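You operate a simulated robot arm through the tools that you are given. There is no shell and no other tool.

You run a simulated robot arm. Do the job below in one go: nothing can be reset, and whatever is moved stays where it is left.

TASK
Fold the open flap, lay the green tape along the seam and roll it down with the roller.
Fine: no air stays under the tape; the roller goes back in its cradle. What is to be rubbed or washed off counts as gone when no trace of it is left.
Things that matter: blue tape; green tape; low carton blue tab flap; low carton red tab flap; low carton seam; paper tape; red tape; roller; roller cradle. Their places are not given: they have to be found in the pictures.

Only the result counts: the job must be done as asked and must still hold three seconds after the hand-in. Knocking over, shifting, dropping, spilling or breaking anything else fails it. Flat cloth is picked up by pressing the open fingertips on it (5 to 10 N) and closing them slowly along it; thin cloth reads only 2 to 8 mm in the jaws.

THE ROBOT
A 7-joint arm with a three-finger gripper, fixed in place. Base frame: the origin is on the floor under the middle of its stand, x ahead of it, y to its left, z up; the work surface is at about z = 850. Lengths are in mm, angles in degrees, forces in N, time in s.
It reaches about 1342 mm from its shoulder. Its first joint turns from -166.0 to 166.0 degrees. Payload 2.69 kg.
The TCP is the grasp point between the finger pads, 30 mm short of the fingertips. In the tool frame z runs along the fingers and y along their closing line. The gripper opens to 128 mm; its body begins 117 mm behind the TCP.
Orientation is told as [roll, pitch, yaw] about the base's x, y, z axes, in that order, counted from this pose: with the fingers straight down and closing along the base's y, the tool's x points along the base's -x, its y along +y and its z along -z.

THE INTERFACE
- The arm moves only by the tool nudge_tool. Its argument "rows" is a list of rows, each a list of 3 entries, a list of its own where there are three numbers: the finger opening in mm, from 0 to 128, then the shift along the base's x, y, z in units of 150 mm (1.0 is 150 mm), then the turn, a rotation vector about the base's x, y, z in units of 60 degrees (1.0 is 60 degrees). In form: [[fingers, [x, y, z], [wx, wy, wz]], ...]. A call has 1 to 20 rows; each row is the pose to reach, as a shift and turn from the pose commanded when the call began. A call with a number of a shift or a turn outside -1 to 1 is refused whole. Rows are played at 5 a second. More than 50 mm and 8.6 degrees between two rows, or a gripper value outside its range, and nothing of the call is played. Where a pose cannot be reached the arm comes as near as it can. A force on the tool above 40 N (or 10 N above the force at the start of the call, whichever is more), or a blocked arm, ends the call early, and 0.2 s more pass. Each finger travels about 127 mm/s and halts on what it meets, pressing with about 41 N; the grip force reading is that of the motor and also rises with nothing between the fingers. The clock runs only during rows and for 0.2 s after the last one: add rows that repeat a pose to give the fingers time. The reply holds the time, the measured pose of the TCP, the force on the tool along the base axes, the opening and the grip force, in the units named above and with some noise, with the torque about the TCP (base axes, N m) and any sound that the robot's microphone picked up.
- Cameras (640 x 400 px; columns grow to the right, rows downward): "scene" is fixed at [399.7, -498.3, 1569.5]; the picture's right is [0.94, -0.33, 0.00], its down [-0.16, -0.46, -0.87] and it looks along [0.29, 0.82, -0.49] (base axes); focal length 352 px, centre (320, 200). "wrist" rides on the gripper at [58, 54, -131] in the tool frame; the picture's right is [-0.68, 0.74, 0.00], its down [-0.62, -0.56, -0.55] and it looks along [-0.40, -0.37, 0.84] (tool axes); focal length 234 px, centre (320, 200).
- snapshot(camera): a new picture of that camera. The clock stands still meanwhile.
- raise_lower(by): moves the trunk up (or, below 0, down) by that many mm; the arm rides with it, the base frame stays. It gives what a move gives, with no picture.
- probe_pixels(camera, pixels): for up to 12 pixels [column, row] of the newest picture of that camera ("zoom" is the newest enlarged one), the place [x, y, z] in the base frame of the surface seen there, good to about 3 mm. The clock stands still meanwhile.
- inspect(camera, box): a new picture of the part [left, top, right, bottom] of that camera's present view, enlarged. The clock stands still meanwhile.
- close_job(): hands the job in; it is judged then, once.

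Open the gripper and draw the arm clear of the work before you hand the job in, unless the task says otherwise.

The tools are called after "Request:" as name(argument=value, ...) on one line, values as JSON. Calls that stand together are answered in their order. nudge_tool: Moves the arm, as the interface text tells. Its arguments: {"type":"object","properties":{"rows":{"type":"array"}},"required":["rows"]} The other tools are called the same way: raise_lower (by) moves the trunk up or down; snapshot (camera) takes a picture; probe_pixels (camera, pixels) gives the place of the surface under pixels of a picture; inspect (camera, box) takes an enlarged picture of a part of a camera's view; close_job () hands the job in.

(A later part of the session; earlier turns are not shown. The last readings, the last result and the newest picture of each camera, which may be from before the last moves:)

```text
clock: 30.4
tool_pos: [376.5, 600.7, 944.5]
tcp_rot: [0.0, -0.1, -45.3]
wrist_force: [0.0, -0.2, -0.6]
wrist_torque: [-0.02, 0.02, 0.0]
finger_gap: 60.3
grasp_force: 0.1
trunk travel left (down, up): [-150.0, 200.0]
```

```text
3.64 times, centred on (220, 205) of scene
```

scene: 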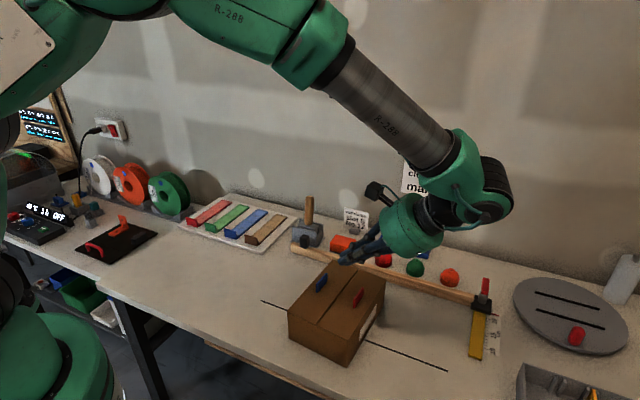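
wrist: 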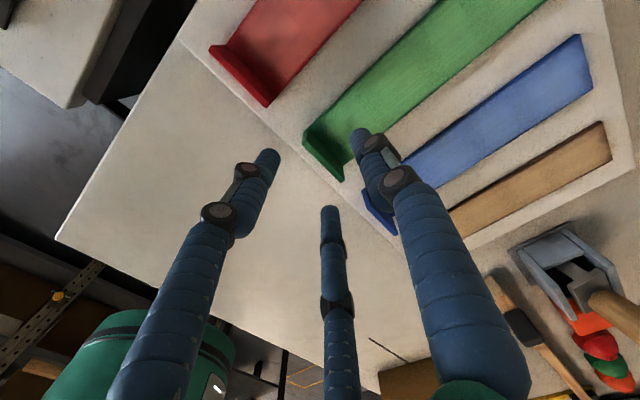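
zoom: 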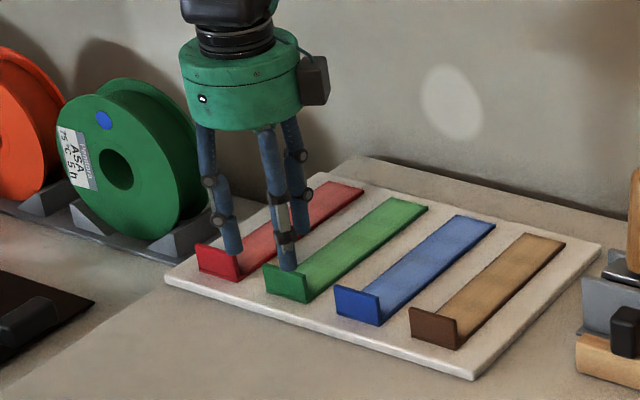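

Tab centre in the wrist view (324,162) coincides with the tool axis (320,160). I descend the remaining ~41 mm.

Request:
nudge_tool(rows=[[60, [0, 0, -0.08], [0, 0, 0]], [60, [0, 0, -0.16], [0, 0, 0]], [60, [0, 0, -0.22], [0, 0, 0]], [60, [0, 0, -0.27], [0, 0, 0]], [60, [0, 0, -0.27], [0, 0, 0]]])

Request:
snapshot(camera="wrist")

Request:
inspect(camera="scene", box=[170, 180, 290, 260])

```text
clock: 31.6
tool_pos: [376.4, 601.9, 904.6]
tcp_rot: [0.1, 0.0, -45.4]
wrist_force: [0.6, -0.1, 0.3]
wrist_torque: [-0.01, 0.0, 0.02]
finger_gap: 59.7
grasp_force: 0.0
trunk travel left (down, up): [-150.0, 200.0]
```

```text
taken
```

wrist: 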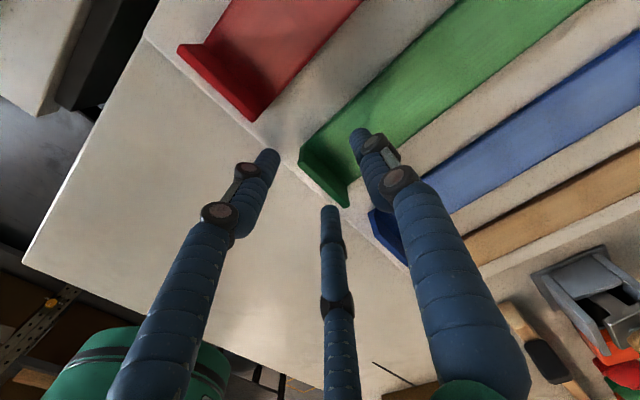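

```text
5.00 times, centred on (230, 220) of scene
```

zoom: 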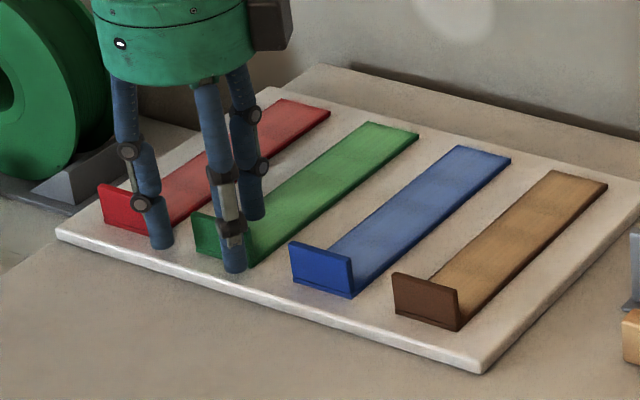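

The tips straddle the green tab with nothing else near. I close the fingers gradually on the tab.

Request:
nudge_tool(rows=[[50, [0, 0, 0], [0, 0, 0]], [40, [0, 0, 0], [0, 0, 0]], [32, [0, 0, 0], [0, 0, 0]], [24, [0, 0, 0], [0, 0, 0]], [18, [0, 0, 0], [0, 0, 0]], [12, [0, 0, 0], [0, 0, 0]], [6, [0, 0, 0], [0, 0, 0]], [0, [0, 0, 0], [0, 0, 0]], [0, [0, 0, 0], [0, 0, 0]], [0, [0, 0, 0], [0, 0, 0]]])

Request:
snapshot(camera="wrist")

Request:
inspect(camera="scene", box=[170, 180, 290, 260])

```text
clock: 33.8
tool_pos: [377.7, 601.1, 904.5]
tcp_rot: [0.0, 0.0, -45.4]
wrist_force: [0.8, 1.4, -0.4]
wrist_torque: [0.02, -0.02, -0.02]
finger_gap: 8.5
grasp_force: 36.3
trunk travel left (down, up): [-150.0, 200.0]
```

```text
taken
```

wrist: 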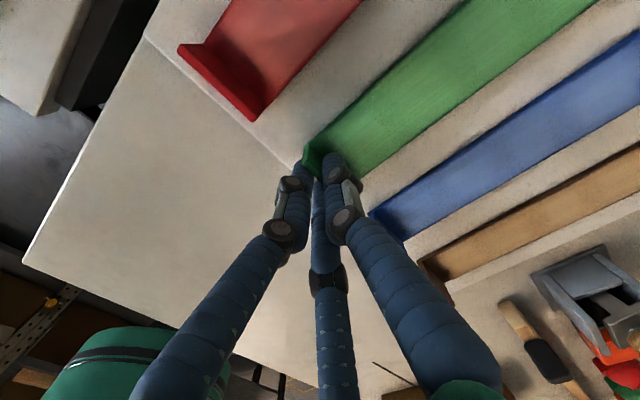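

```text
5.00 times, centred on (230, 220) of scene
```

zoom: 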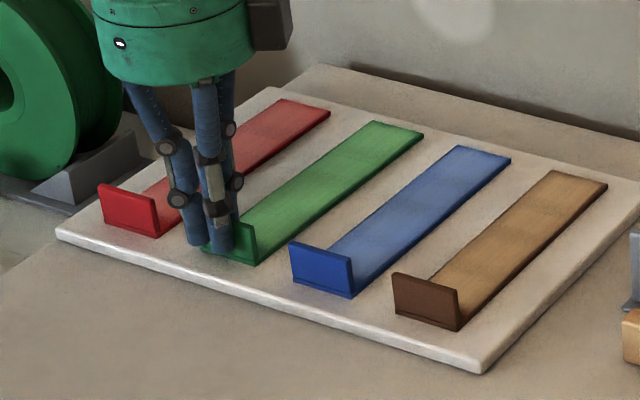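

The tab is gripped (gap 8.5, 36 N). I lift slowly by 25 mm and look how the strip behaves.

Request:
nudge_tool(rows=[[0, [0, 0, 0.03], [0, 0, 0]], [0, [0, 0, 0.07], [0, 0, 0]], [0, [0, 0, 0.12], [0, 0, 0]], [0, [0, 0, 0.17], [0, 0, 0]], [0, [0, 0, 0.17], [0, 0, 0]]])

Request:
inspect(camera="scene", box=[170, 170, 290, 260])

Request:
snapshot(camera="wrist")

```text
clock: 35.0
tool_pos: [377.2, 600.9, 928.2]
tcp_rot: [-0.1, 0.0, -45.3]
wrist_force: [-0.5, -1.1, -0.2]
wrist_torque: [0.01, 0.0, 0.04]
finger_gap: 8.5
grasp_force: 36.9
trunk travel left (down, up): [-150.0, 200.0]
```

```text
4.44 times, centred on (230, 215) of scene
```

zoom: 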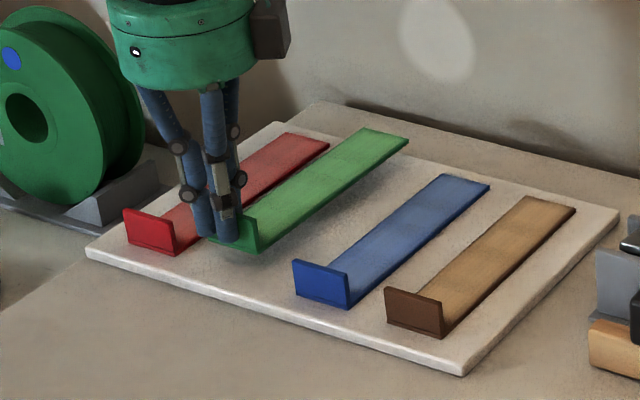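

```text
taken
```

wrist: 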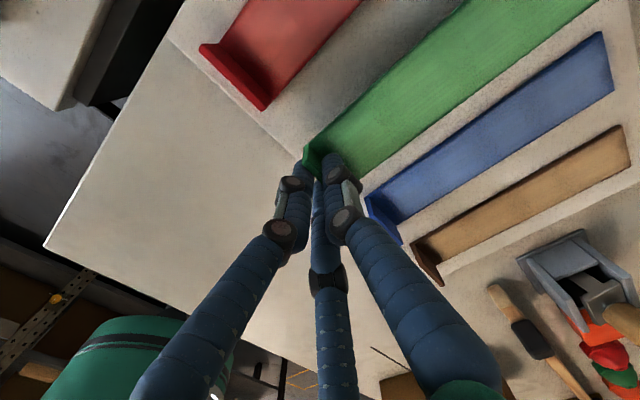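

The strip is stiff and lifts level with the tab. I lift further 150 mm and measure the strip in the hand.

Request:
nudge_tool(rows=[[0, [0, 0, 0.15], [0, 0, 0]], [0, [0, 0, 0.35], [0, 0, 0]], [0, [0, 0, 0.6], [0, 0, 0]], [0, [0, 0, 0.85], [0, 0, 0]], [0, [0, 0, 1], [0, 0, 0]], [0, [0, 0, 1], [0, 0, 0]]])

Request:
inspect(camera="wrist", box=[240, 0, 640, 250])

Request:
snapshot(camera="scene")

```text
clock: 36.4
tool_pos: [376.8, 600.2, 1080.4]
tcp_rot: [0.0, 0.0, -45.4]
wrist_force: [-0.3, -0.5, 0.3]
wrist_torque: [0.02, 0.03, 0.01]
finger_gap: 8.2
grasp_force: 35.7
trunk travel left (down, up): [-150.0, 200.0]
```

```text
1.60 times, centred on (440, 125) of wrist
```

zoom: 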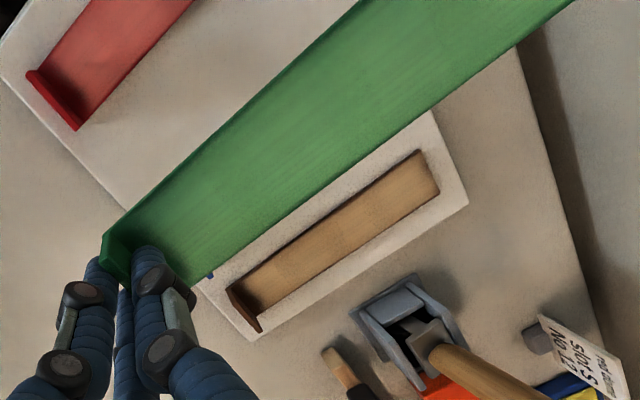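

```text
taken
```

scene: 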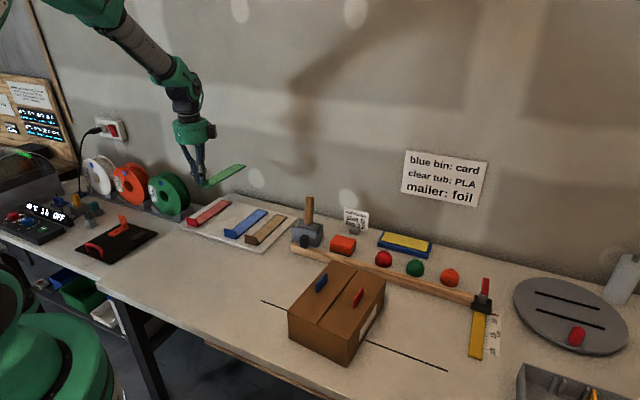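

The tape is carried clear. I measure its corners in an enlarged scene view.

Request:
inspect(camera="scene", box=[170, 130, 266, 200])

```text
5.71 times, centred on (218, 165) of scene
```

zoom: 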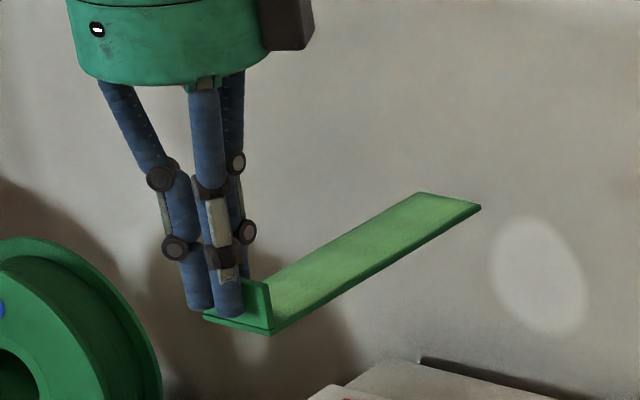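

Request:
probe_pixels(camera="zoom", pixels=[[206, 317], [270, 331], [266, 287], [420, 195], [476, 207], [280, 318], [275, 280], [350, 260], [400, 230], [255, 300], [440, 215], [310, 290]])

Request:
probe_pixels(camera="zoom", pixels=[[272, 329], [477, 210], [262, 300], [335, 240], [300, 262], [345, 285], [390, 258], [430, 235], [380, 218], [360, 240], [420, 210], [300, 305]])

```text
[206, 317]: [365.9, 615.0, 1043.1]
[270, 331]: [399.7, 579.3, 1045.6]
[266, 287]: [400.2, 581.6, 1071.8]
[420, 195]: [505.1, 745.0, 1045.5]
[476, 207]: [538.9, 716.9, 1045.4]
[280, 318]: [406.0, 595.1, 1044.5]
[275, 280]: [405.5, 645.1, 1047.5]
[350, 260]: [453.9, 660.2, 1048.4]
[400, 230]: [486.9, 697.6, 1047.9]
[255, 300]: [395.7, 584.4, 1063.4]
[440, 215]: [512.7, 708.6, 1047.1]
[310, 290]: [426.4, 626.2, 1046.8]
```

```text
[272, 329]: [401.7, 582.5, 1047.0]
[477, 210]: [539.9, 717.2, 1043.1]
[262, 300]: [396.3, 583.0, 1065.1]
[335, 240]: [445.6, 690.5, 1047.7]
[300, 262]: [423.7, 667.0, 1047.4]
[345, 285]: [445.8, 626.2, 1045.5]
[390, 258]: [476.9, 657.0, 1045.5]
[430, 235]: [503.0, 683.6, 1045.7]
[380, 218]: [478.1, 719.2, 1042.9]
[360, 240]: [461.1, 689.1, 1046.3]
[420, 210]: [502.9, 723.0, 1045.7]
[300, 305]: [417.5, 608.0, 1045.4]
```

The strip is ~34 mm below TCP, heading 44.1°, centre 98.8 mm along from TCP and 6.7 mm to the right. Target TCP over the seam is about (574.7,27.6) with a -4.5° turn; I carry it over at height.

Request:
nudge_tool(rows=[[0, [0, 0, 0.2], [0, 0, 0]], [0, [0.05, -0.15, 0.4], [0, 0, 0]], [0, [0.12, -0.35, 0.5], [0, 0, 0]], [0, [0.2, -0.55, 0.5], [0, 0, 0]], [0, [0.27, -0.75, 0.5], [0, 0, -0.02]], [0, [0.33, -0.95, 0.5], [0, 0, -0.04]], [0, [0.33, -0.95, 0.5], [0, 0, -0.06]]])

Request:
nudge_tool(rows=[[0, [0.06, -0.2, 0], [0, 0, -0.015]], [0, [0.13, -0.4, 0], [0, 0, -0.015]], [0, [0.2, -0.6, 0], [0, 0, -0.015]], [0, [0.27, -0.8, 0], [0, 0, -0.015]], [0, [0.33, -0.95, 0], [0, 0, -0.015]]])

Request:
nudge_tool(rows=[[0, [0.06, -0.2, 0], [0, 0, 0]], [0, [0.13, -0.4, 0], [0, 0, 0]], [0, [0.2, -0.6, 0], [0, 0, 0]], [0, [0.27, -0.8, 0], [0, 0, 0]], [0, [0.33, -0.95, 0], [0, 0, 0]]])

Request:
snapshot(camera="scene")

```text
clock: 38.0
tool_pos: [427.4, 457.9, 1153.8]
tcp_rot: [0.0, 0.0, -49.0]
wrist_force: [-0.4, -0.3, 0.9]
wrist_torque: [0.04, 0.02, 0.01]
finger_gap: 7.8
grasp_force: 36.5
trunk travel left (down, up): [-150.0, 200.0]
```

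```text
clock: 39.2
tool_pos: [476.0, 314.0, 1153.2]
tcp_rot: [0.0, 0.0, -49.8]
wrist_force: [0.1, 0.4, 0.2]
wrist_torque: [-0.02, -0.01, -0.01]
finger_gap: 8.1
grasp_force: 36.3
trunk travel left (down, up): [-150.0, 200.0]
```

```text
clock: 40.4
tool_pos: [526.9, 173.8, 1154.8]
tcp_rot: [-0.1, 0.0, -49.8]
wrist_force: [-0.1, -0.1, -0.1]
wrist_torque: [-0.02, -0.04, -0.01]
finger_gap: 8.1
grasp_force: 36.2
trunk travel left (down, up): [-150.0, 200.0]
```

```text
taken
```

scene: 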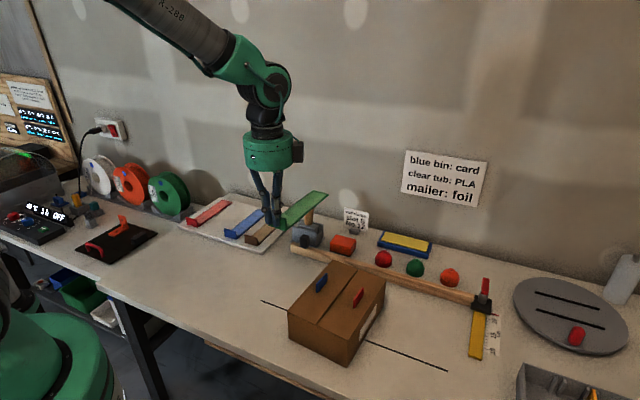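

Yaw is now -49.8°, so the strip should head ≈39.7°. I move the last leg over the seam and lower to TCP z≈1045.

Request:
nudge_tool(rows=[[0, [0.07, -0.2, 0], [0, 0, 0]], [0, [0.14, -0.42, 0], [0, 0, 0]], [0, [0.21, -0.64, 0], [0, 0, 0]], [0, [0.28, -0.85, 0], [0, 0, 0]], [0, [0.319, -0.975, -0.1], [0, 0, 0]], [0, [0.319, -0.975, -0.35], [0, 0, 0]], [0, [0.319, -0.975, -0.55], [0, 0, 0]], [0, [0.319, -0.975, -0.72], [0, 0, 0]], [0, [0.319, -0.975, -0.72], [0, 0, 0]]])

Request:
inspect(camera="scene", box=[270, 210, 430, 350])

Request:
snapshot(camera="wrist")

```text
clock: 42.4
tool_pos: [575.2, 25.3, 1046.3]
tcp_rot: [0.0, 0.0, -49.8]
wrist_force: [-0.6, 0.7, 0.6]
wrist_torque: [-0.02, 0.04, 0.0]
finger_gap: 7.9
grasp_force: 36.3
trunk travel left (down, up): [-150.0, 200.0]
```

```text
2.86 times, centred on (350, 280) of scene
```

zoom: 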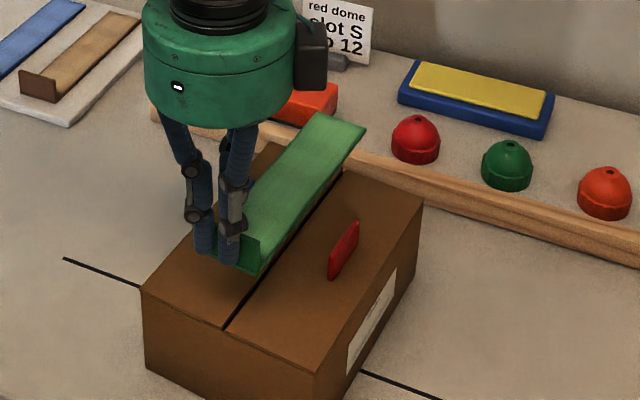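

```text
taken
```

wrist: 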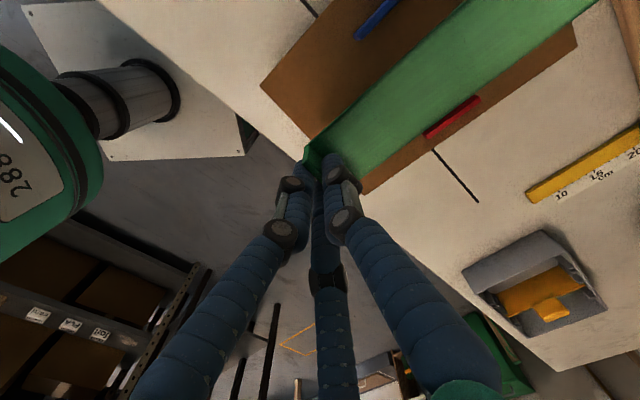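

Strip hovers over the seam. I probe the strip's corners and the carton features in this view to check alignment.

Request:
probe_pixels(camera="zoom", pixels=[[260, 268], [255, 244], [316, 115], [364, 129], [262, 262], [300, 212], [345, 152], [268, 240], [285, 160], [228, 326], [348, 173], [280, 150]])

Request:
probe_pixels(camera="zoom", pixels=[[145, 290], [218, 327], [232, 331], [312, 370], [420, 206], [345, 174], [300, 130], [260, 210], [305, 205], [350, 142], [316, 116], [361, 130]])

```text
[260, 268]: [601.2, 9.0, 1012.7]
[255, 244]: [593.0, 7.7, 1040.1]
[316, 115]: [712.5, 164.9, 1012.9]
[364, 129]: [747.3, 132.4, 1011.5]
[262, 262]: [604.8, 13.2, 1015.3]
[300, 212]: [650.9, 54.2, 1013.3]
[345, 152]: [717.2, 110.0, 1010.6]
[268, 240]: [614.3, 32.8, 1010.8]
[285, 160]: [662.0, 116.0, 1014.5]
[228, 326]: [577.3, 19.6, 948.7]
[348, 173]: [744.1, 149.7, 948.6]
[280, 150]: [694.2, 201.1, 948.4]
```

```text
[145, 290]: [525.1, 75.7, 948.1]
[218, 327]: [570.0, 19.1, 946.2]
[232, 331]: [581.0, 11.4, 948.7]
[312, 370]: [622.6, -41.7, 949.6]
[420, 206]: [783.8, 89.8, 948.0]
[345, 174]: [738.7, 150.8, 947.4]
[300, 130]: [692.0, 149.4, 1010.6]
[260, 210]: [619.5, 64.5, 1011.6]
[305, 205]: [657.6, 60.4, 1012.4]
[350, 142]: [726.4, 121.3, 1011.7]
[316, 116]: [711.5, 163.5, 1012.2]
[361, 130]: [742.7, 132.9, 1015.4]
```

The strip is centred on the seam within ~1 mm and heading ≈40°; it sits ~4 mm too far along. I correct (-3,-2.5) mm and lower to a few mm above the carton.

Request:
nudge_tool(rows=[[0, [-0.01, -0.01, -0.08], [0, 0, 0]], [0, [-0.02, -0.017, -0.17], [0, 0, 0]], [0, [-0.02, -0.017, -0.26], [0, 0, 0]], [0, [-0.02, -0.017, -0.34], [0, 0, 0]], [0, [-0.02, -0.017, -0.34], [0, 0, 0]]])

Request:
inspect(camera="scene", box=[270, 230, 430, 350])

Request:
snapshot(camera="wrist")

```text
clock: 43.6
tool_pos: [570.9, 23.9, 994.2]
tcp_rot: [0.0, 0.0, -49.9]
wrist_force: [0.1, -0.1, -0.2]
wrist_torque: [0.02, 0.04, -0.01]
finger_gap: 8.2
grasp_force: 35.9
trunk travel left (down, up): [-150.0, 200.0]
```

```text
3.33 times, centred on (350, 290) of scene
```

zoom: 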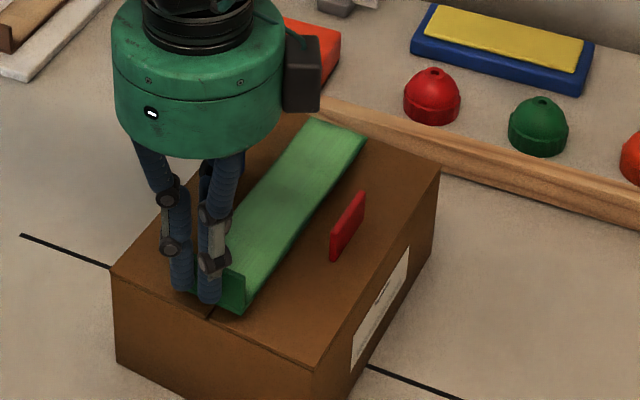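

```text
taken
```

wrist: 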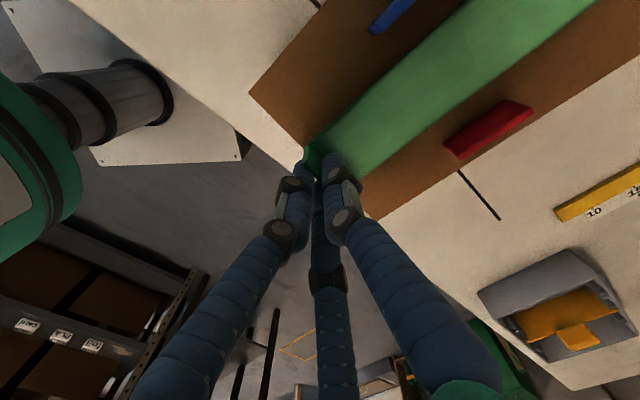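

Looks well-aligned; I probe the strip corners once more at this height, before touching down.

Request:
probe_pixels(camera="zoom", pixels=[[242, 312], [318, 121], [366, 138], [244, 300], [290, 240], [340, 174], [352, 155], [250, 190], [300, 142], [240, 205], [205, 314], [348, 168]])

Request:
inspect(camera="wrist", box=[240, 0, 640, 220])

```text
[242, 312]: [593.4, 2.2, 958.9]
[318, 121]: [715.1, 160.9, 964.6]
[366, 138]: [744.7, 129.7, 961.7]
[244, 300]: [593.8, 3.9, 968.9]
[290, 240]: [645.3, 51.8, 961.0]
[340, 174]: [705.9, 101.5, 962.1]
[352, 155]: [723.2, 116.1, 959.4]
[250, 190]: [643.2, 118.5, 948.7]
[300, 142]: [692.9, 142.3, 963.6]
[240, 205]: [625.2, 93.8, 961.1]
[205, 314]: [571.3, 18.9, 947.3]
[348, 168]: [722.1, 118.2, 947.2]
```

```text
1.60 times, centred on (440, 110) of wrist
```

zoom: 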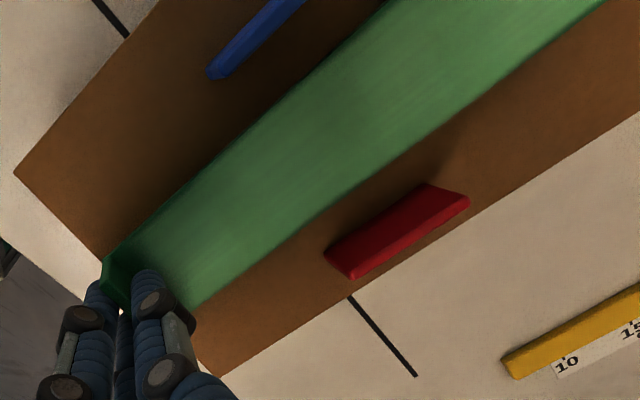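

Alignment holds (strip centre within ~1.5 mm of the seam, ends at t≈5 and ≈201 of 210 mm). I lower in small steps toward contact.

Request:
nudge_tool(rows=[[0, [0, 0, -0.015], [0, 0, 0]], [0, [0, 0, -0.03], [0, 0, 0]], [0, [0, 0, -0.045], [0, 0, 0]], [0, [0, 0, -0.055], [0, 0, 0]], [0, [0, 0, -0.055], [0, 0, 0]]])

Request:
inspect(camera="scene", box=[270, 230, 430, 350])

```text
clock: 44.8
tool_pos: [570.5, 24.7, 987.3]
tcp_rot: [0.0, 0.0, -50.0]
wrist_force: [-0.4, 0.2, 0.1]
wrist_torque: [-0.02, 0.01, -0.05]
finger_gap: 8.2
grasp_force: 35.9
trunk travel left (down, up): [-150.0, 200.0]
```

```text
3.33 times, centred on (350, 290) of scene
```

zoom: 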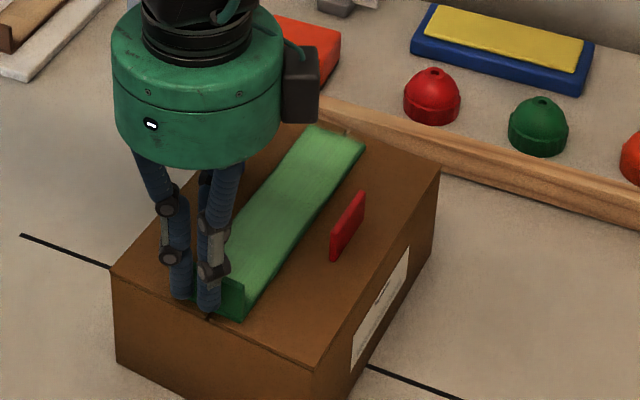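

Still no contact force at z≈987. I continue in 1 mm steps.

Request:
nudge_tool(rows=[[0, [0, 0, -0.007], [0, 0, 0]], [0, [0, 0, -0.014], [0, 0, 0]], [0, [0, 0, -0.014], [0, 0, 0]]])

Request:
inspect(camera="scene", box=[290, 240, 390, 340])

```text
clock: 45.6
tool_pos: [571.1, 25.1, 985.2]
tcp_rot: [0.0, 0.2, -50.0]
wrist_force: [-1.1, -1.8, 9.1]
wrist_torque: [-0.02, 0.0, -0.02]
finger_gap: 8.0
grasp_force: 35.6
trunk travel left (down, up): [-150.0, 200.0]
```

```text
4.00 times, centred on (340, 290) of scene
```

zoom: 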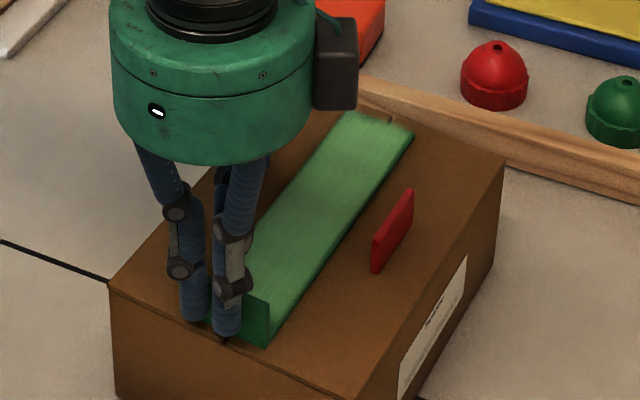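

The strip is down on the carton (9 N). I open the fingers gently, then rise straight up.

Request:
nudge_tool(rows=[[10, [0, 0, 0], [0, 0, 0]], [16, [0, 0, 0], [0, 0, 0]], [24, [0, 0, 0], [0, 0, 0]], [34, [0, 0, 0], [0, 0, 0]], [44, [0, 0, 0.01], [0, 0, 0]], [44, [0, 0, 0.03], [0, 0, 0]], [44, [0, 0, 0.08], [0, 0, 0]], [44, [0, 0, 0.18], [0, 0, 0]], [44, [0, 0, 0.35], [0, 0, 0]], [44, [0, 0, 0.6], [0, 0, 0]], [44, [0, 0, 0.8], [0, 0, 0]], [44, [0, 0, 1], [0, 0, 0]]])

Request:
inspect(camera="scene", box=[270, 230, 430, 350])

Request:
snapshot(camera="wrist")

```text
clock: 48.2
tool_pos: [573.0, 22.2, 1134.1]
tcp_rot: [0.1, 0.0, -49.8]
wrist_force: [0.3, 0.8, 0.3]
wrist_torque: [0.01, -0.01, 0.02]
finger_gap: 44.0
grasp_force: 0.1
trunk travel left (down, up): [-150.0, 200.0]
```

```text
3.33 times, centred on (350, 290) of scene
```

zoom: 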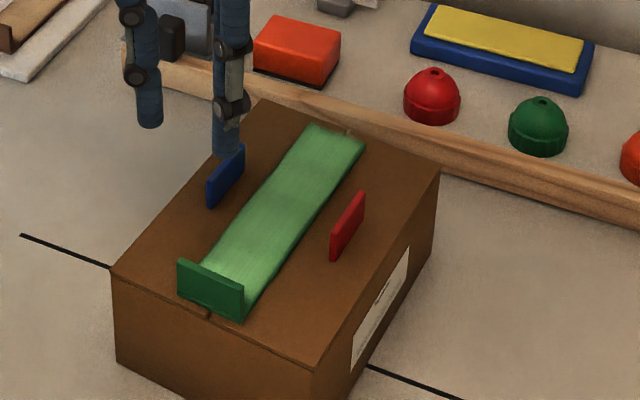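

```text
taken
```

wrist: 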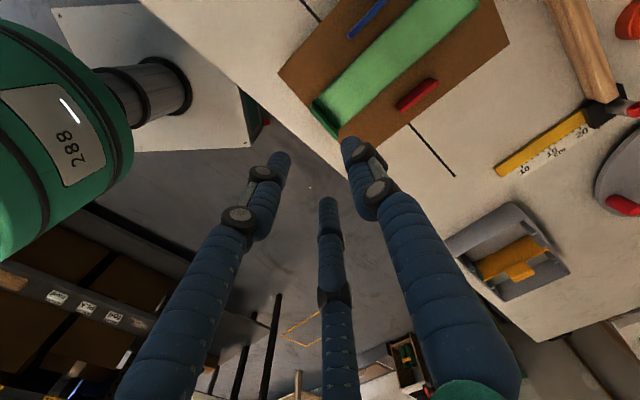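

The tape lies along the seam, with waves (air) under it. I probe its outline to plan the rolling.

Request:
probe_pixels(camera="zoom", pixels=[[180, 290], [243, 319], [313, 127], [364, 147], [240, 230], [275, 270], [305, 225], [340, 180], [270, 185], [211, 285], [178, 262], [244, 290]])

Request:
inspect(camera="scene", box=[300, 260, 380, 330])

```text
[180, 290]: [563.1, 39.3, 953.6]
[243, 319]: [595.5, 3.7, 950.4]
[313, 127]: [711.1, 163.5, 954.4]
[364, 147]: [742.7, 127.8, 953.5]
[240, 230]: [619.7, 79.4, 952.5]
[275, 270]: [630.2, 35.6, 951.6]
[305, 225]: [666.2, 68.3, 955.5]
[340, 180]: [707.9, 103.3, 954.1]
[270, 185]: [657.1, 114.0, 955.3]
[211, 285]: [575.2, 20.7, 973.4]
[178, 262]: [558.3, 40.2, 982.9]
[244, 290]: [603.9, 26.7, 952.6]
```

```text
5.71 times, centred on (340, 295) of scene
```

zoom: 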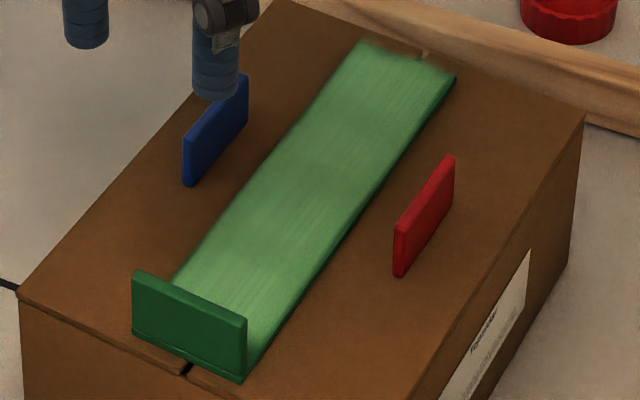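

The tape lies within ~2 mm of the seam over its whole length (near end (579,21.5), far end (727,145.6), heading 40°). Now I go to the roller: move over the cradle at z≈1134.

Request:
nudge_tool(rows=[[70, [0.07, 0.25, 0], [0, 0, 0]], [70, [0.14, 0.5, 0], [0, 0, 0]], [70, [0.21, 0.75, 0], [0, 0, 0]], [70, [0.28, 1, 0], [0, 0, 0]]])

Request:
nudge_tool(rows=[[80, [0.07, 0.25, 0], [0, 0, 0]], [80, [0.14, 0.5, 0], [0, 0, 0]], [80, [0.21, 0.75, 0], [0, 0, 0]], [80, [0.28, 1, 0], [0, 0, 0]]])

Request:
nudge_tool(rows=[[80, [0.07, 0.22, 0], [0, 0, 0]], [80, [0.14, 0.45, 0], [0, 0, 0]], [80, [0.21, 0.68, 0], [0, 0, 0]], [80, [0.26, 0.85, 0], [0, 0, 0]], [80, [0.26, 0.85, 0], [0, 0, 0]]])

Request:
snapshot(camera="wrist")

Request:
inspect(camera="scene", box=[260, 160, 380, 260])

```text
clock: 49.2
tool_pos: [613.3, 174.6, 1134.3]
tcp_rot: [-0.1, 0.0, -49.9]
wrist_force: [0.2, -0.5, -0.9]
wrist_torque: [0.0, 0.03, 0.02]
finger_gap: 69.8
grasp_force: 0.0
trunk travel left (down, up): [-150.0, 200.0]
```

```text
clock: 50.2
tool_pos: [657.2, 323.1, 1135.1]
tcp_rot: [0.0, 0.0, -49.9]
wrist_force: [-0.5, 0.8, 0.6]
wrist_torque: [0.03, -0.06, -0.05]
finger_gap: 80.3
grasp_force: 0.0
trunk travel left (down, up): [-150.0, 200.0]
```

```text
clock: 51.4
tool_pos: [695.5, 450.5, 1133.8]
tcp_rot: [0.1, 0.1, -49.9]
wrist_force: [-0.1, 0.5, -0.5]
wrist_torque: [0.0, 0.01, -0.01]
finger_gap: 79.9
grasp_force: 0.0
trunk travel left (down, up): [-150.0, 200.0]
```

```text
taken
```

wrist: 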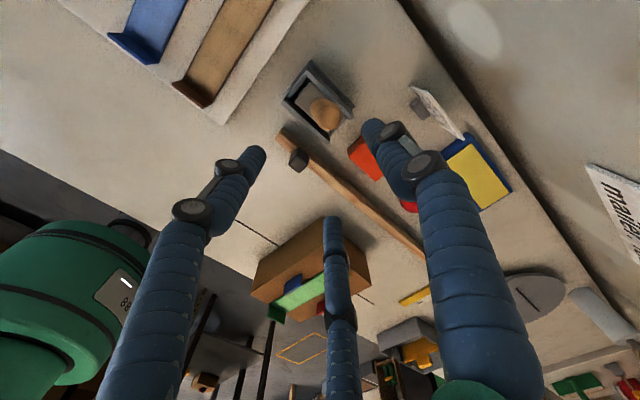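

```text
4.00 times, centred on (320, 210) of scene
```

zoom: 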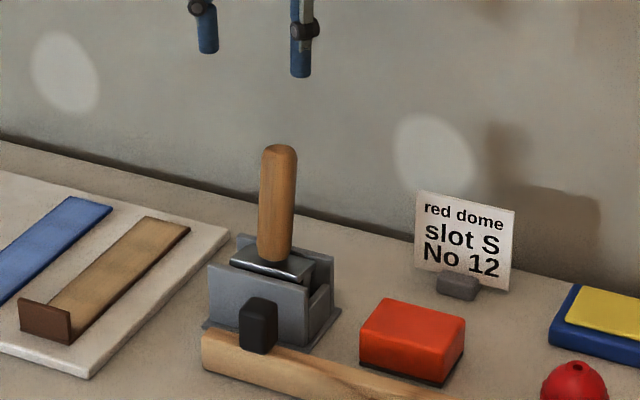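

In the wrist view the handle top is at about (324,113) inside the cradle. I enlarge it and probe.

Request:
inspect(camera="wrist", box=[260, 45, 388, 145])

```text
4.00 times, centred on (324, 95) of wrist
```

zoom: 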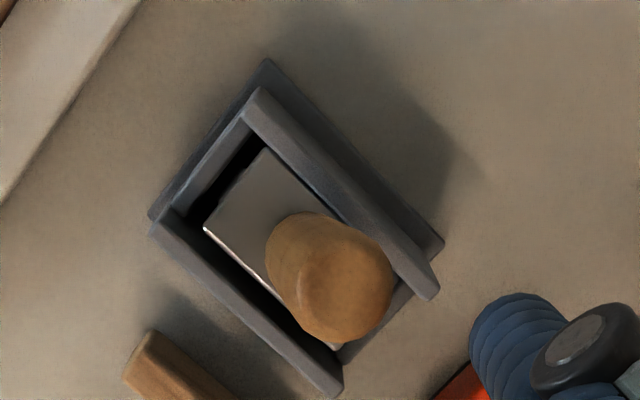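

Request:
probe_pixels(camera="zoom", pixels=[[335, 290], [300, 250], [360, 300], [300, 225], [290, 275], [375, 270], [260, 155], [208, 228], [255, 92], [155, 228], [335, 390], [432, 295]])

Request:
probe_pixels(camera="zoom", pixels=[[340, 320], [320, 310], [350, 260], [380, 290], [325, 270], [310, 330], [268, 62], [152, 215], [440, 240], [230, 190], [160, 340], [140, 370]])

```text
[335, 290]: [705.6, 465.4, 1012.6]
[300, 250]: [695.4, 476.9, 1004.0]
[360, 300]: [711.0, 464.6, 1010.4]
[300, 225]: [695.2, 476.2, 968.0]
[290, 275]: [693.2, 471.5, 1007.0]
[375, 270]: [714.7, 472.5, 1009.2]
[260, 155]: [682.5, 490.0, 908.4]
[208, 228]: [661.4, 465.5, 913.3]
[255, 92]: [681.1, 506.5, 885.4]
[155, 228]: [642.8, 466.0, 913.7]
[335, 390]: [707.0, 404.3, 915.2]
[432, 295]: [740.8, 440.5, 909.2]
```

```text
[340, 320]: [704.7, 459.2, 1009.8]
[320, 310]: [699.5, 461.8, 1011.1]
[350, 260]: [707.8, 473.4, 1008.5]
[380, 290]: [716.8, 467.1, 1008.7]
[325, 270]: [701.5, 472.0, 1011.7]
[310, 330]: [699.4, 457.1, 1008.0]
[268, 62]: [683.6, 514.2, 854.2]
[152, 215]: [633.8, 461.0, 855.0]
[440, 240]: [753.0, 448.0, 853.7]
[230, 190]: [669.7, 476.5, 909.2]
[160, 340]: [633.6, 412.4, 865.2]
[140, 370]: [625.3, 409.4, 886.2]
```

The handle top centre is at about (705.5,467,1012) and the handle seems to lean slightly toward (+x,+y). I enlarge the handle in the scene view and probe along its length to get the lean.

Request:
inspect(camera="scene", box=[284, 190, 340, 246])

```text
7.14 times, centred on (312, 218) of scene
```

zoom: 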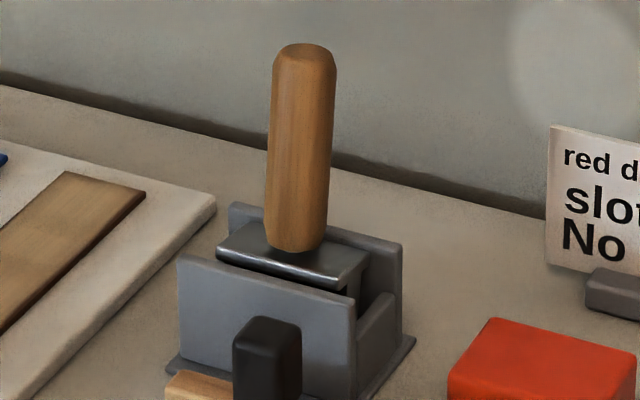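

Request:
probe_pixels(camera="zoom", pixels=[[304, 70], [302, 100], [300, 130], [299, 160], [298, 190], [297, 220], [296, 240], [218, 248], [245, 222], [345, 285], [367, 258], [300, 265]])

Request:
probe_pixels(camera="zoom", pixels=[[303, 85], [301, 115], [300, 145], [298, 175], [297, 205], [296, 230], [230, 250], [260, 262], [330, 275], [350, 265], [250, 240], [340, 262]])

```text
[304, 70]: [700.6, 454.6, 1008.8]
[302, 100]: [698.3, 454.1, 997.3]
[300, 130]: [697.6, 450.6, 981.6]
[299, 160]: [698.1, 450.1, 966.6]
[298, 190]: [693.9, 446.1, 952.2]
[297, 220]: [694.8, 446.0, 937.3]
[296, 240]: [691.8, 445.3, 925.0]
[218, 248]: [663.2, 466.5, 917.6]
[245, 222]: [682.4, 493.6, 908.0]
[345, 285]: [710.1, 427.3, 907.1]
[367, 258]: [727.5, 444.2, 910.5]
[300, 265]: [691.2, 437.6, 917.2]
```

```text
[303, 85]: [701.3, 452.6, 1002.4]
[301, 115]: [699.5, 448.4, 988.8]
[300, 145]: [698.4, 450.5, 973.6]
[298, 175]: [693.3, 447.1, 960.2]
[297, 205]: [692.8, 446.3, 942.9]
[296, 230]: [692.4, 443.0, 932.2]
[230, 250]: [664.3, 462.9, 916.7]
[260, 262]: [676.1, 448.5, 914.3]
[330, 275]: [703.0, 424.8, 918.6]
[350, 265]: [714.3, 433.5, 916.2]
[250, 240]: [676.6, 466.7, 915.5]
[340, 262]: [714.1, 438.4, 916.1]
```

The handle axis leans ≈8.8° toward (0.65,0.757): about (704.9,466.8) at z 1009 and (696.3,456.7) at z 925. I tilt the tool to match and move to the axis just above the handle.

Request:
nudge_tool(rows=[[80, [0.03, 0.04, -0.1], [-0.03, 0.025, 0]], [80, [0.06, 0.09, -0.2], [-0.06, 0.05, 0]], [80, [0.09, 0.14, -0.3], [-0.09, 0.075, 0]], [80, [0.098, 0.149, -0.4], [-0.111, 0.0953, 0]], [80, [0.098, 0.149, -0.42], [-0.111, 0.0953, 0]], [80, [0.098, 0.149, -0.42], [-0.111, 0.0953, 0]]])

Request:
inspect(camera="wrist", box=[220, 60, 420, 260])

Request:
inspect(camera="scene", box=[260, 150, 380, 250])

```text
clock: 52.8
tool_pos: [709.3, 474.1, 1071.2]
tcp_rot: [-8.7, -1.5, -49.9]
wrist_force: [0.2, -0.6, 0.7]
wrist_torque: [0.03, -0.01, -0.04]
finger_gap: 80.3
grasp_force: 0.1
trunk travel left (down, up): [-150.0, 200.0]
```

```text
2.00 times, centred on (320, 160) of wrist
```

zoom: 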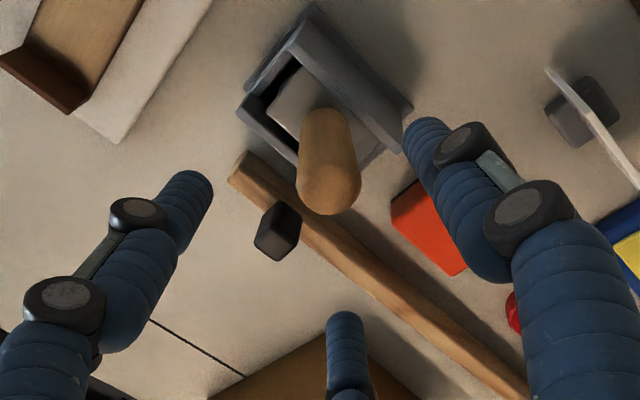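

```text
4.00 times, centred on (320, 200) of scene
```

zoom: 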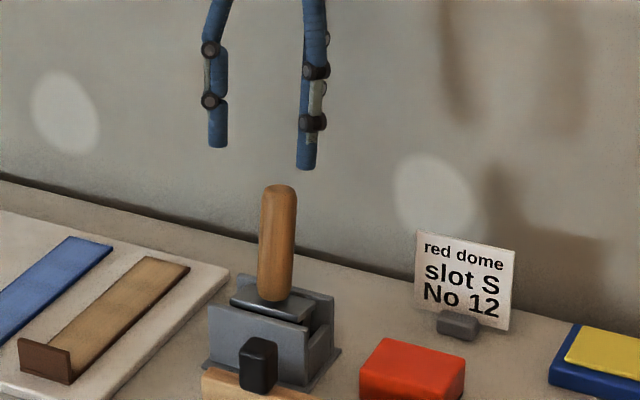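

The tool axis lines up with the handle within ~3–4 mm (handle slightly to +x). I correct and descend along the leaning axis to TCP z≈965.

Request:
nudge_tool(rows=[[80, [0.02, 0, 0], [0, 0, 0]], [80, [0.005, -0.018, -0.15], [0, 0, 0]], [80, [-0.01, -0.036, -0.3], [0, 0, 0]], [80, [-0.026, -0.054, -0.45], [0, 0, 0]], [80, [-0.042, -0.072, -0.6], [0, 0, 0]], [80, [-0.0527, -0.084, -0.707], [0, 0, 0]], [80, [-0.0527, -0.084, -0.707], [0, 0, 0]]])

Request:
inspect(camera="wrist", box=[220, 60, 420, 260])

Request:
inspect(camera="scene", box=[260, 160, 380, 260])

```text
clock: 54.4
tool_pos: [699.5, 460.9, 964.8]
tcp_rot: [-8.7, -1.5, -49.8]
wrist_force: [0.3, 0.2, 0.3]
wrist_torque: [-0.01, 0.02, 0.0]
finger_gap: 80.1
grasp_force: 0.0
trunk travel left (down, up): [-150.0, 200.0]
```

```text
2.00 times, centred on (320, 160) of wrist
```

zoom: 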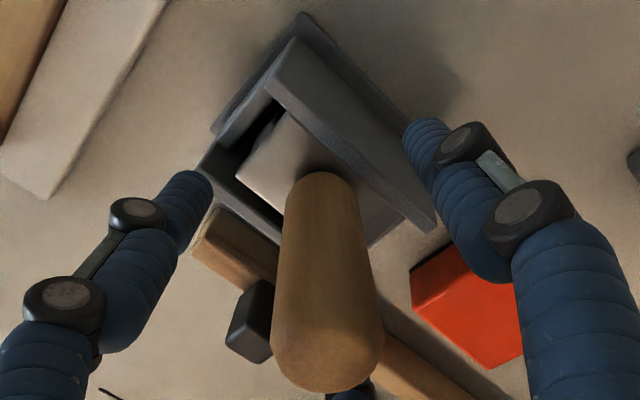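

```text
4.00 times, centred on (320, 210) of scene
```

zoom: 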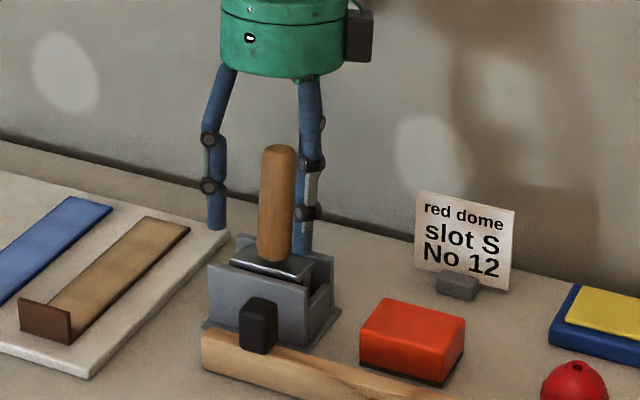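

The three fingers surround the handle, TCP on its axis. I close slowly on it.

Request:
nudge_tool(rows=[[70, [0, 0, 0], [0, 0, 0]], [60, [0, 0, 0], [0, 0, 0]], [50, [0, 0, 0], [0, 0, 0]], [42, [0, 0, 0], [0, 0, 0]], [36, [0, 0, 0], [0, 0, 0]], [30, [0, 0, 0], [0, 0, 0]], [24, [0, 0, 0], [0, 0, 0]], [16, [0, 0, 0], [0, 0, 0]], [8, [0, 0, 0], [0, 0, 0]], [0, [0, 0, 0], [0, 0, 0]], [0, [0, 0, 0], [0, 0, 0]]])

Request:
inspect(camera="wrist", box=[220, 60, 420, 260])

Request:
inspect(camera="scene", box=[260, 160, 380, 260])

```text
clock: 56.8
tool_pos: [699.7, 462.1, 965.0]
tcp_rot: [-8.7, -1.5, -49.9]
wrist_force: [2.3, 0.7, -0.3]
wrist_torque: [0.03, -0.12, -0.03]
finger_gap: 28.7
grasp_force: 40.6
trunk travel left (down, up): [-150.0, 200.0]
```

```text
2.00 times, centred on (320, 160) of wrist
```

zoom: 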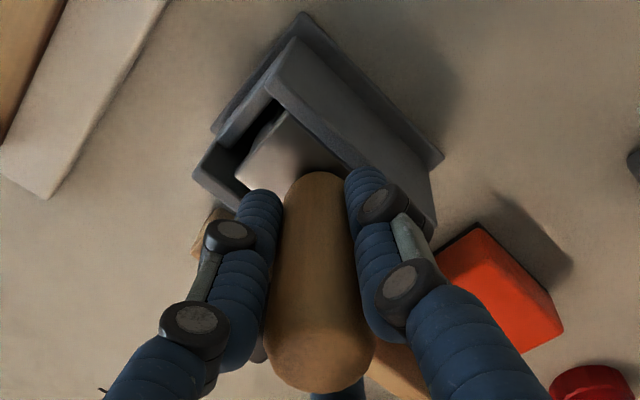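

```text
4.00 times, centred on (320, 210) of scene
```

zoom: 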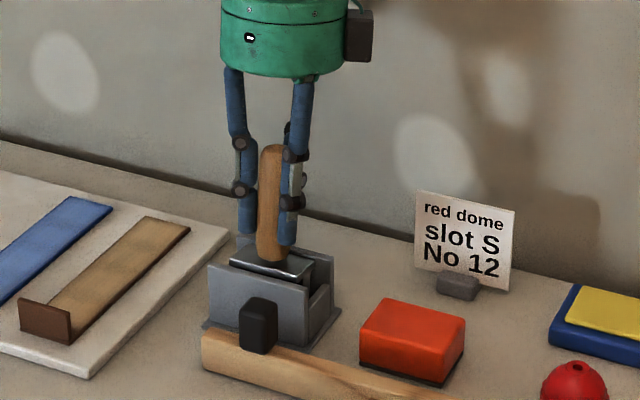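

Gripped firmly (28.7 mm, 40.6 N) with the cradle undisturbed. I lift straight up, slowly at first.

Request:
nudge_tool(rows=[[0, [0, 0, 0.02], [0, 0, 0]], [0, [0, 0, 0.05], [0, 0, 0]], [0, [0, 0, 0.09], [0, 0, 0]], [0, [0, 0, 0.15], [0, 0, 0]], [0, [0, 0, 0.22], [0, 0, 0]], [0, [0, 0, 0.3], [0, 0, 0]], [0, [0, 0, 0.4], [0, 0, 0]], [0, [0, 0, 0.55], [0, 0, 0]], [0, [0, 0, 0.7], [0, 0, 0]], [0, [0, 0, 0.7], [0, 0, 0]]])

Request:
inspect(camera="scene", box=[260, 130, 380, 260])

Request:
snapshot(camera="wrist")

```text
clock: 59.0
tool_pos: [700.6, 462.7, 1071.1]
tcp_rot: [-8.7, -1.5, -49.8]
wrist_force: [0.1, 0.1, -2.7]
wrist_torque: [0.03, -0.03, 0.0]
finger_gap: 28.9
grasp_force: 41.1
trunk travel left (down, up): [-150.0, 200.0]
```

```text
3.08 times, centred on (320, 195) of scene
```

zoom: 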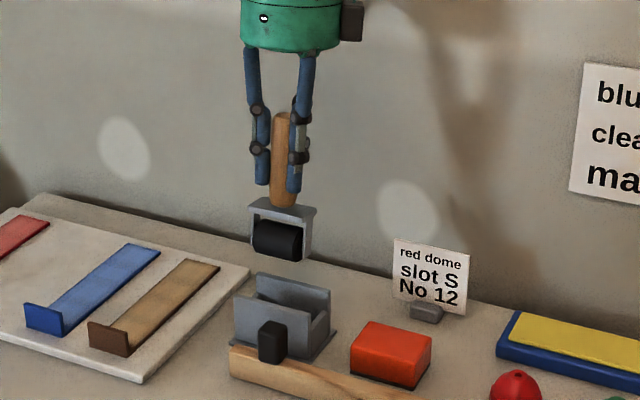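

```text
taken
```

wrist: 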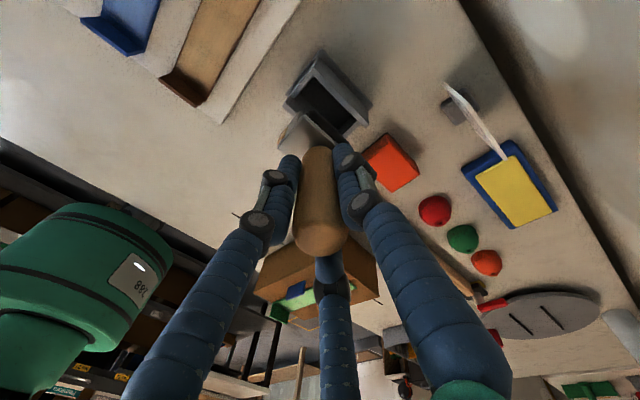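

The roller is out of its cradle. I enlarge and probe the drum and frame to learn their place relative to the TCP.

Request:
inspect(camera="scene", box=[290, 175, 346, 225])

```text
8.00 times, centred on (318, 200) of scene
```

zoom: 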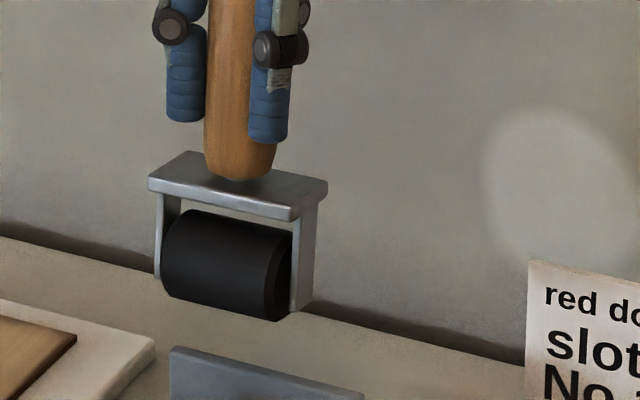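

Request:
probe_pixels(camera="zoom", pixels=[[150, 182], [292, 212], [325, 188], [190, 155], [170, 270], [265, 295], [175, 290], [262, 312], [185, 225], [275, 245], [294, 308], [157, 272]])

Request:
probe_pixels(camera="zoom", pixels=[[220, 255], [220, 230], [220, 215], [220, 280], [220, 295], [220, 302], [220, 270], [310, 290], [240, 100], [240, 160], [178, 260], [262, 280]])

```text
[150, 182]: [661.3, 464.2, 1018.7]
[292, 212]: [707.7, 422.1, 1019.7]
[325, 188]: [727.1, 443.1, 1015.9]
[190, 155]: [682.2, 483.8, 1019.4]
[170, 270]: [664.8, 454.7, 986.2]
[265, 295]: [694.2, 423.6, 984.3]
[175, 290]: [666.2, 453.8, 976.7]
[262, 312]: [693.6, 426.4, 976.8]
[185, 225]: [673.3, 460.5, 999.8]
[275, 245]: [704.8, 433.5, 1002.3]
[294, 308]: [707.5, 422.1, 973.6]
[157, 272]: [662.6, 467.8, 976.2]
```

```text
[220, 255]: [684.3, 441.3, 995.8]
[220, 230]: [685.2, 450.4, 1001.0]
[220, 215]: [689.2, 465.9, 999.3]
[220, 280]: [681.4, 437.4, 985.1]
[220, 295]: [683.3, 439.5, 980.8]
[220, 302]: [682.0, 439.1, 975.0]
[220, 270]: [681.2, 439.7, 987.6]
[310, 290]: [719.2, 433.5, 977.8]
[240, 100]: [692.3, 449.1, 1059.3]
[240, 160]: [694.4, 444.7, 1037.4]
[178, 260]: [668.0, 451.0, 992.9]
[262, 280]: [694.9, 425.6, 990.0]
```

The drum axis runs at -42.2° (rolling direction 47.8°), radius ≈15 mm, its bottom ≈100 mm below TCP. I raise, make the roller upright, and yaw by -7.8° to match the seam while travelling to the carton.

Request:
nudge_tool(rows=[[0, [0, 0, 0.15], [0.02, -0.017, 0]], [0, [0, 0, 0.3], [0.045, -0.038, 0]], [0, [0, 0, 0.45], [0.07, -0.06, 0]], [0, [0, 0, 0.55], [0.09, -0.078, 0]], [0, [0, 0, 0.6], [0.111, -0.0953, 0]], [0, [0, 0, 0.6], [0.111, -0.0953, 0]]])

Request:
nudge_tool(rows=[[0, [-0.04, -0.2, 0], [0, 0, -0.03]], [0, [-0.08, -0.4, 0], [0, 0, -0.06]], [0, [-0.12, -0.6, 0], [0, 0, -0.09]], [0, [-0.16, -0.8, 0], [0, 0, -0.11]], [0, [-0.2, -0.95, 0], [0, 0, -0.13]], [0, [-0.2, -0.95, 0], [0, 0, -0.13]]])

Request:
nudge_tool(rows=[[0, [-0.04, -0.2, 0], [0, 0, 0]], [0, [-0.08, -0.4, 0], [0, 0, 0]], [0, [-0.12, -0.6, 0], [0, 0, 0]], [0, [-0.16, -0.8, 0], [0, 0, 0]], [0, [-0.2, -0.9, 0], [0, 0, 0]], [0, [-0.2, -0.9, 0], [0, 0, 0]]])

Request:
nudge_tool(rows=[[0, [-0.04, -0.2, 0], [0, 0, 0]], [0, [-0.08, -0.4, 0], [0, 0, 0]], [0, [-0.12, -0.6, 0], [0, 0, 0]], [0, [-0.16, -0.8, 0], [0, 0, 0]], [0, [-0.19, -0.9, 0], [0, 0, 0]], [0, [-0.19, -0.9, 0], [0, 0, 0]]])

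Request:
snapshot(camera="scene")

```text
clock: 60.4
tool_pos: [700.9, 461.6, 1159.3]
tcp_rot: [0.0, 0.0, -49.9]
wrist_force: [-0.2, 0.8, -1.7]
wrist_torque: [0.0, -0.01, 0.01]
finger_gap: 28.7
grasp_force: 41.1
trunk travel left (down, up): [-150.0, 200.0]
```

```text
clock: 61.8
tool_pos: [671.6, 319.7, 1160.3]
tcp_rot: [0.0, -0.1, -57.7]
wrist_force: [-0.3, 0.2, -2.0]
wrist_torque: [0.03, 0.0, 0.0]
finger_gap: 28.6
grasp_force: 41.5
trunk travel left (down, up): [-150.0, 200.0]
```

```text
clock: 63.2
tool_pos: [640.8, 184.9, 1161.4]
tcp_rot: [0.0, 0.0, -57.7]
wrist_force: [-0.4, -0.1, -2.4]
wrist_torque: [0.03, 0.0, 0.0]
finger_gap: 28.5
grasp_force: 41.2
trunk travel left (down, up): [-150.0, 200.0]
```

```text
clock: 64.6
tool_pos: [614.3, 49.3, 1159.5]
tcp_rot: [0.1, 0.1, -57.8]
wrist_force: [-0.6, -0.4, -2.4]
wrist_torque: [0.0, 0.0, 0.02]
finger_gap: 28.7
grasp_force: 41.3
trunk travel left (down, up): [-150.0, 200.0]
```

```text
taken
```

scene: 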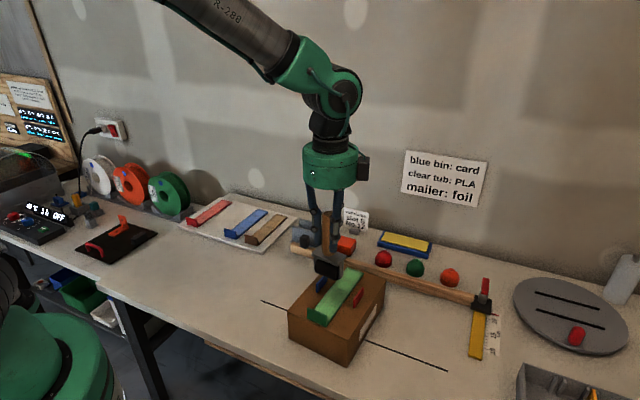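

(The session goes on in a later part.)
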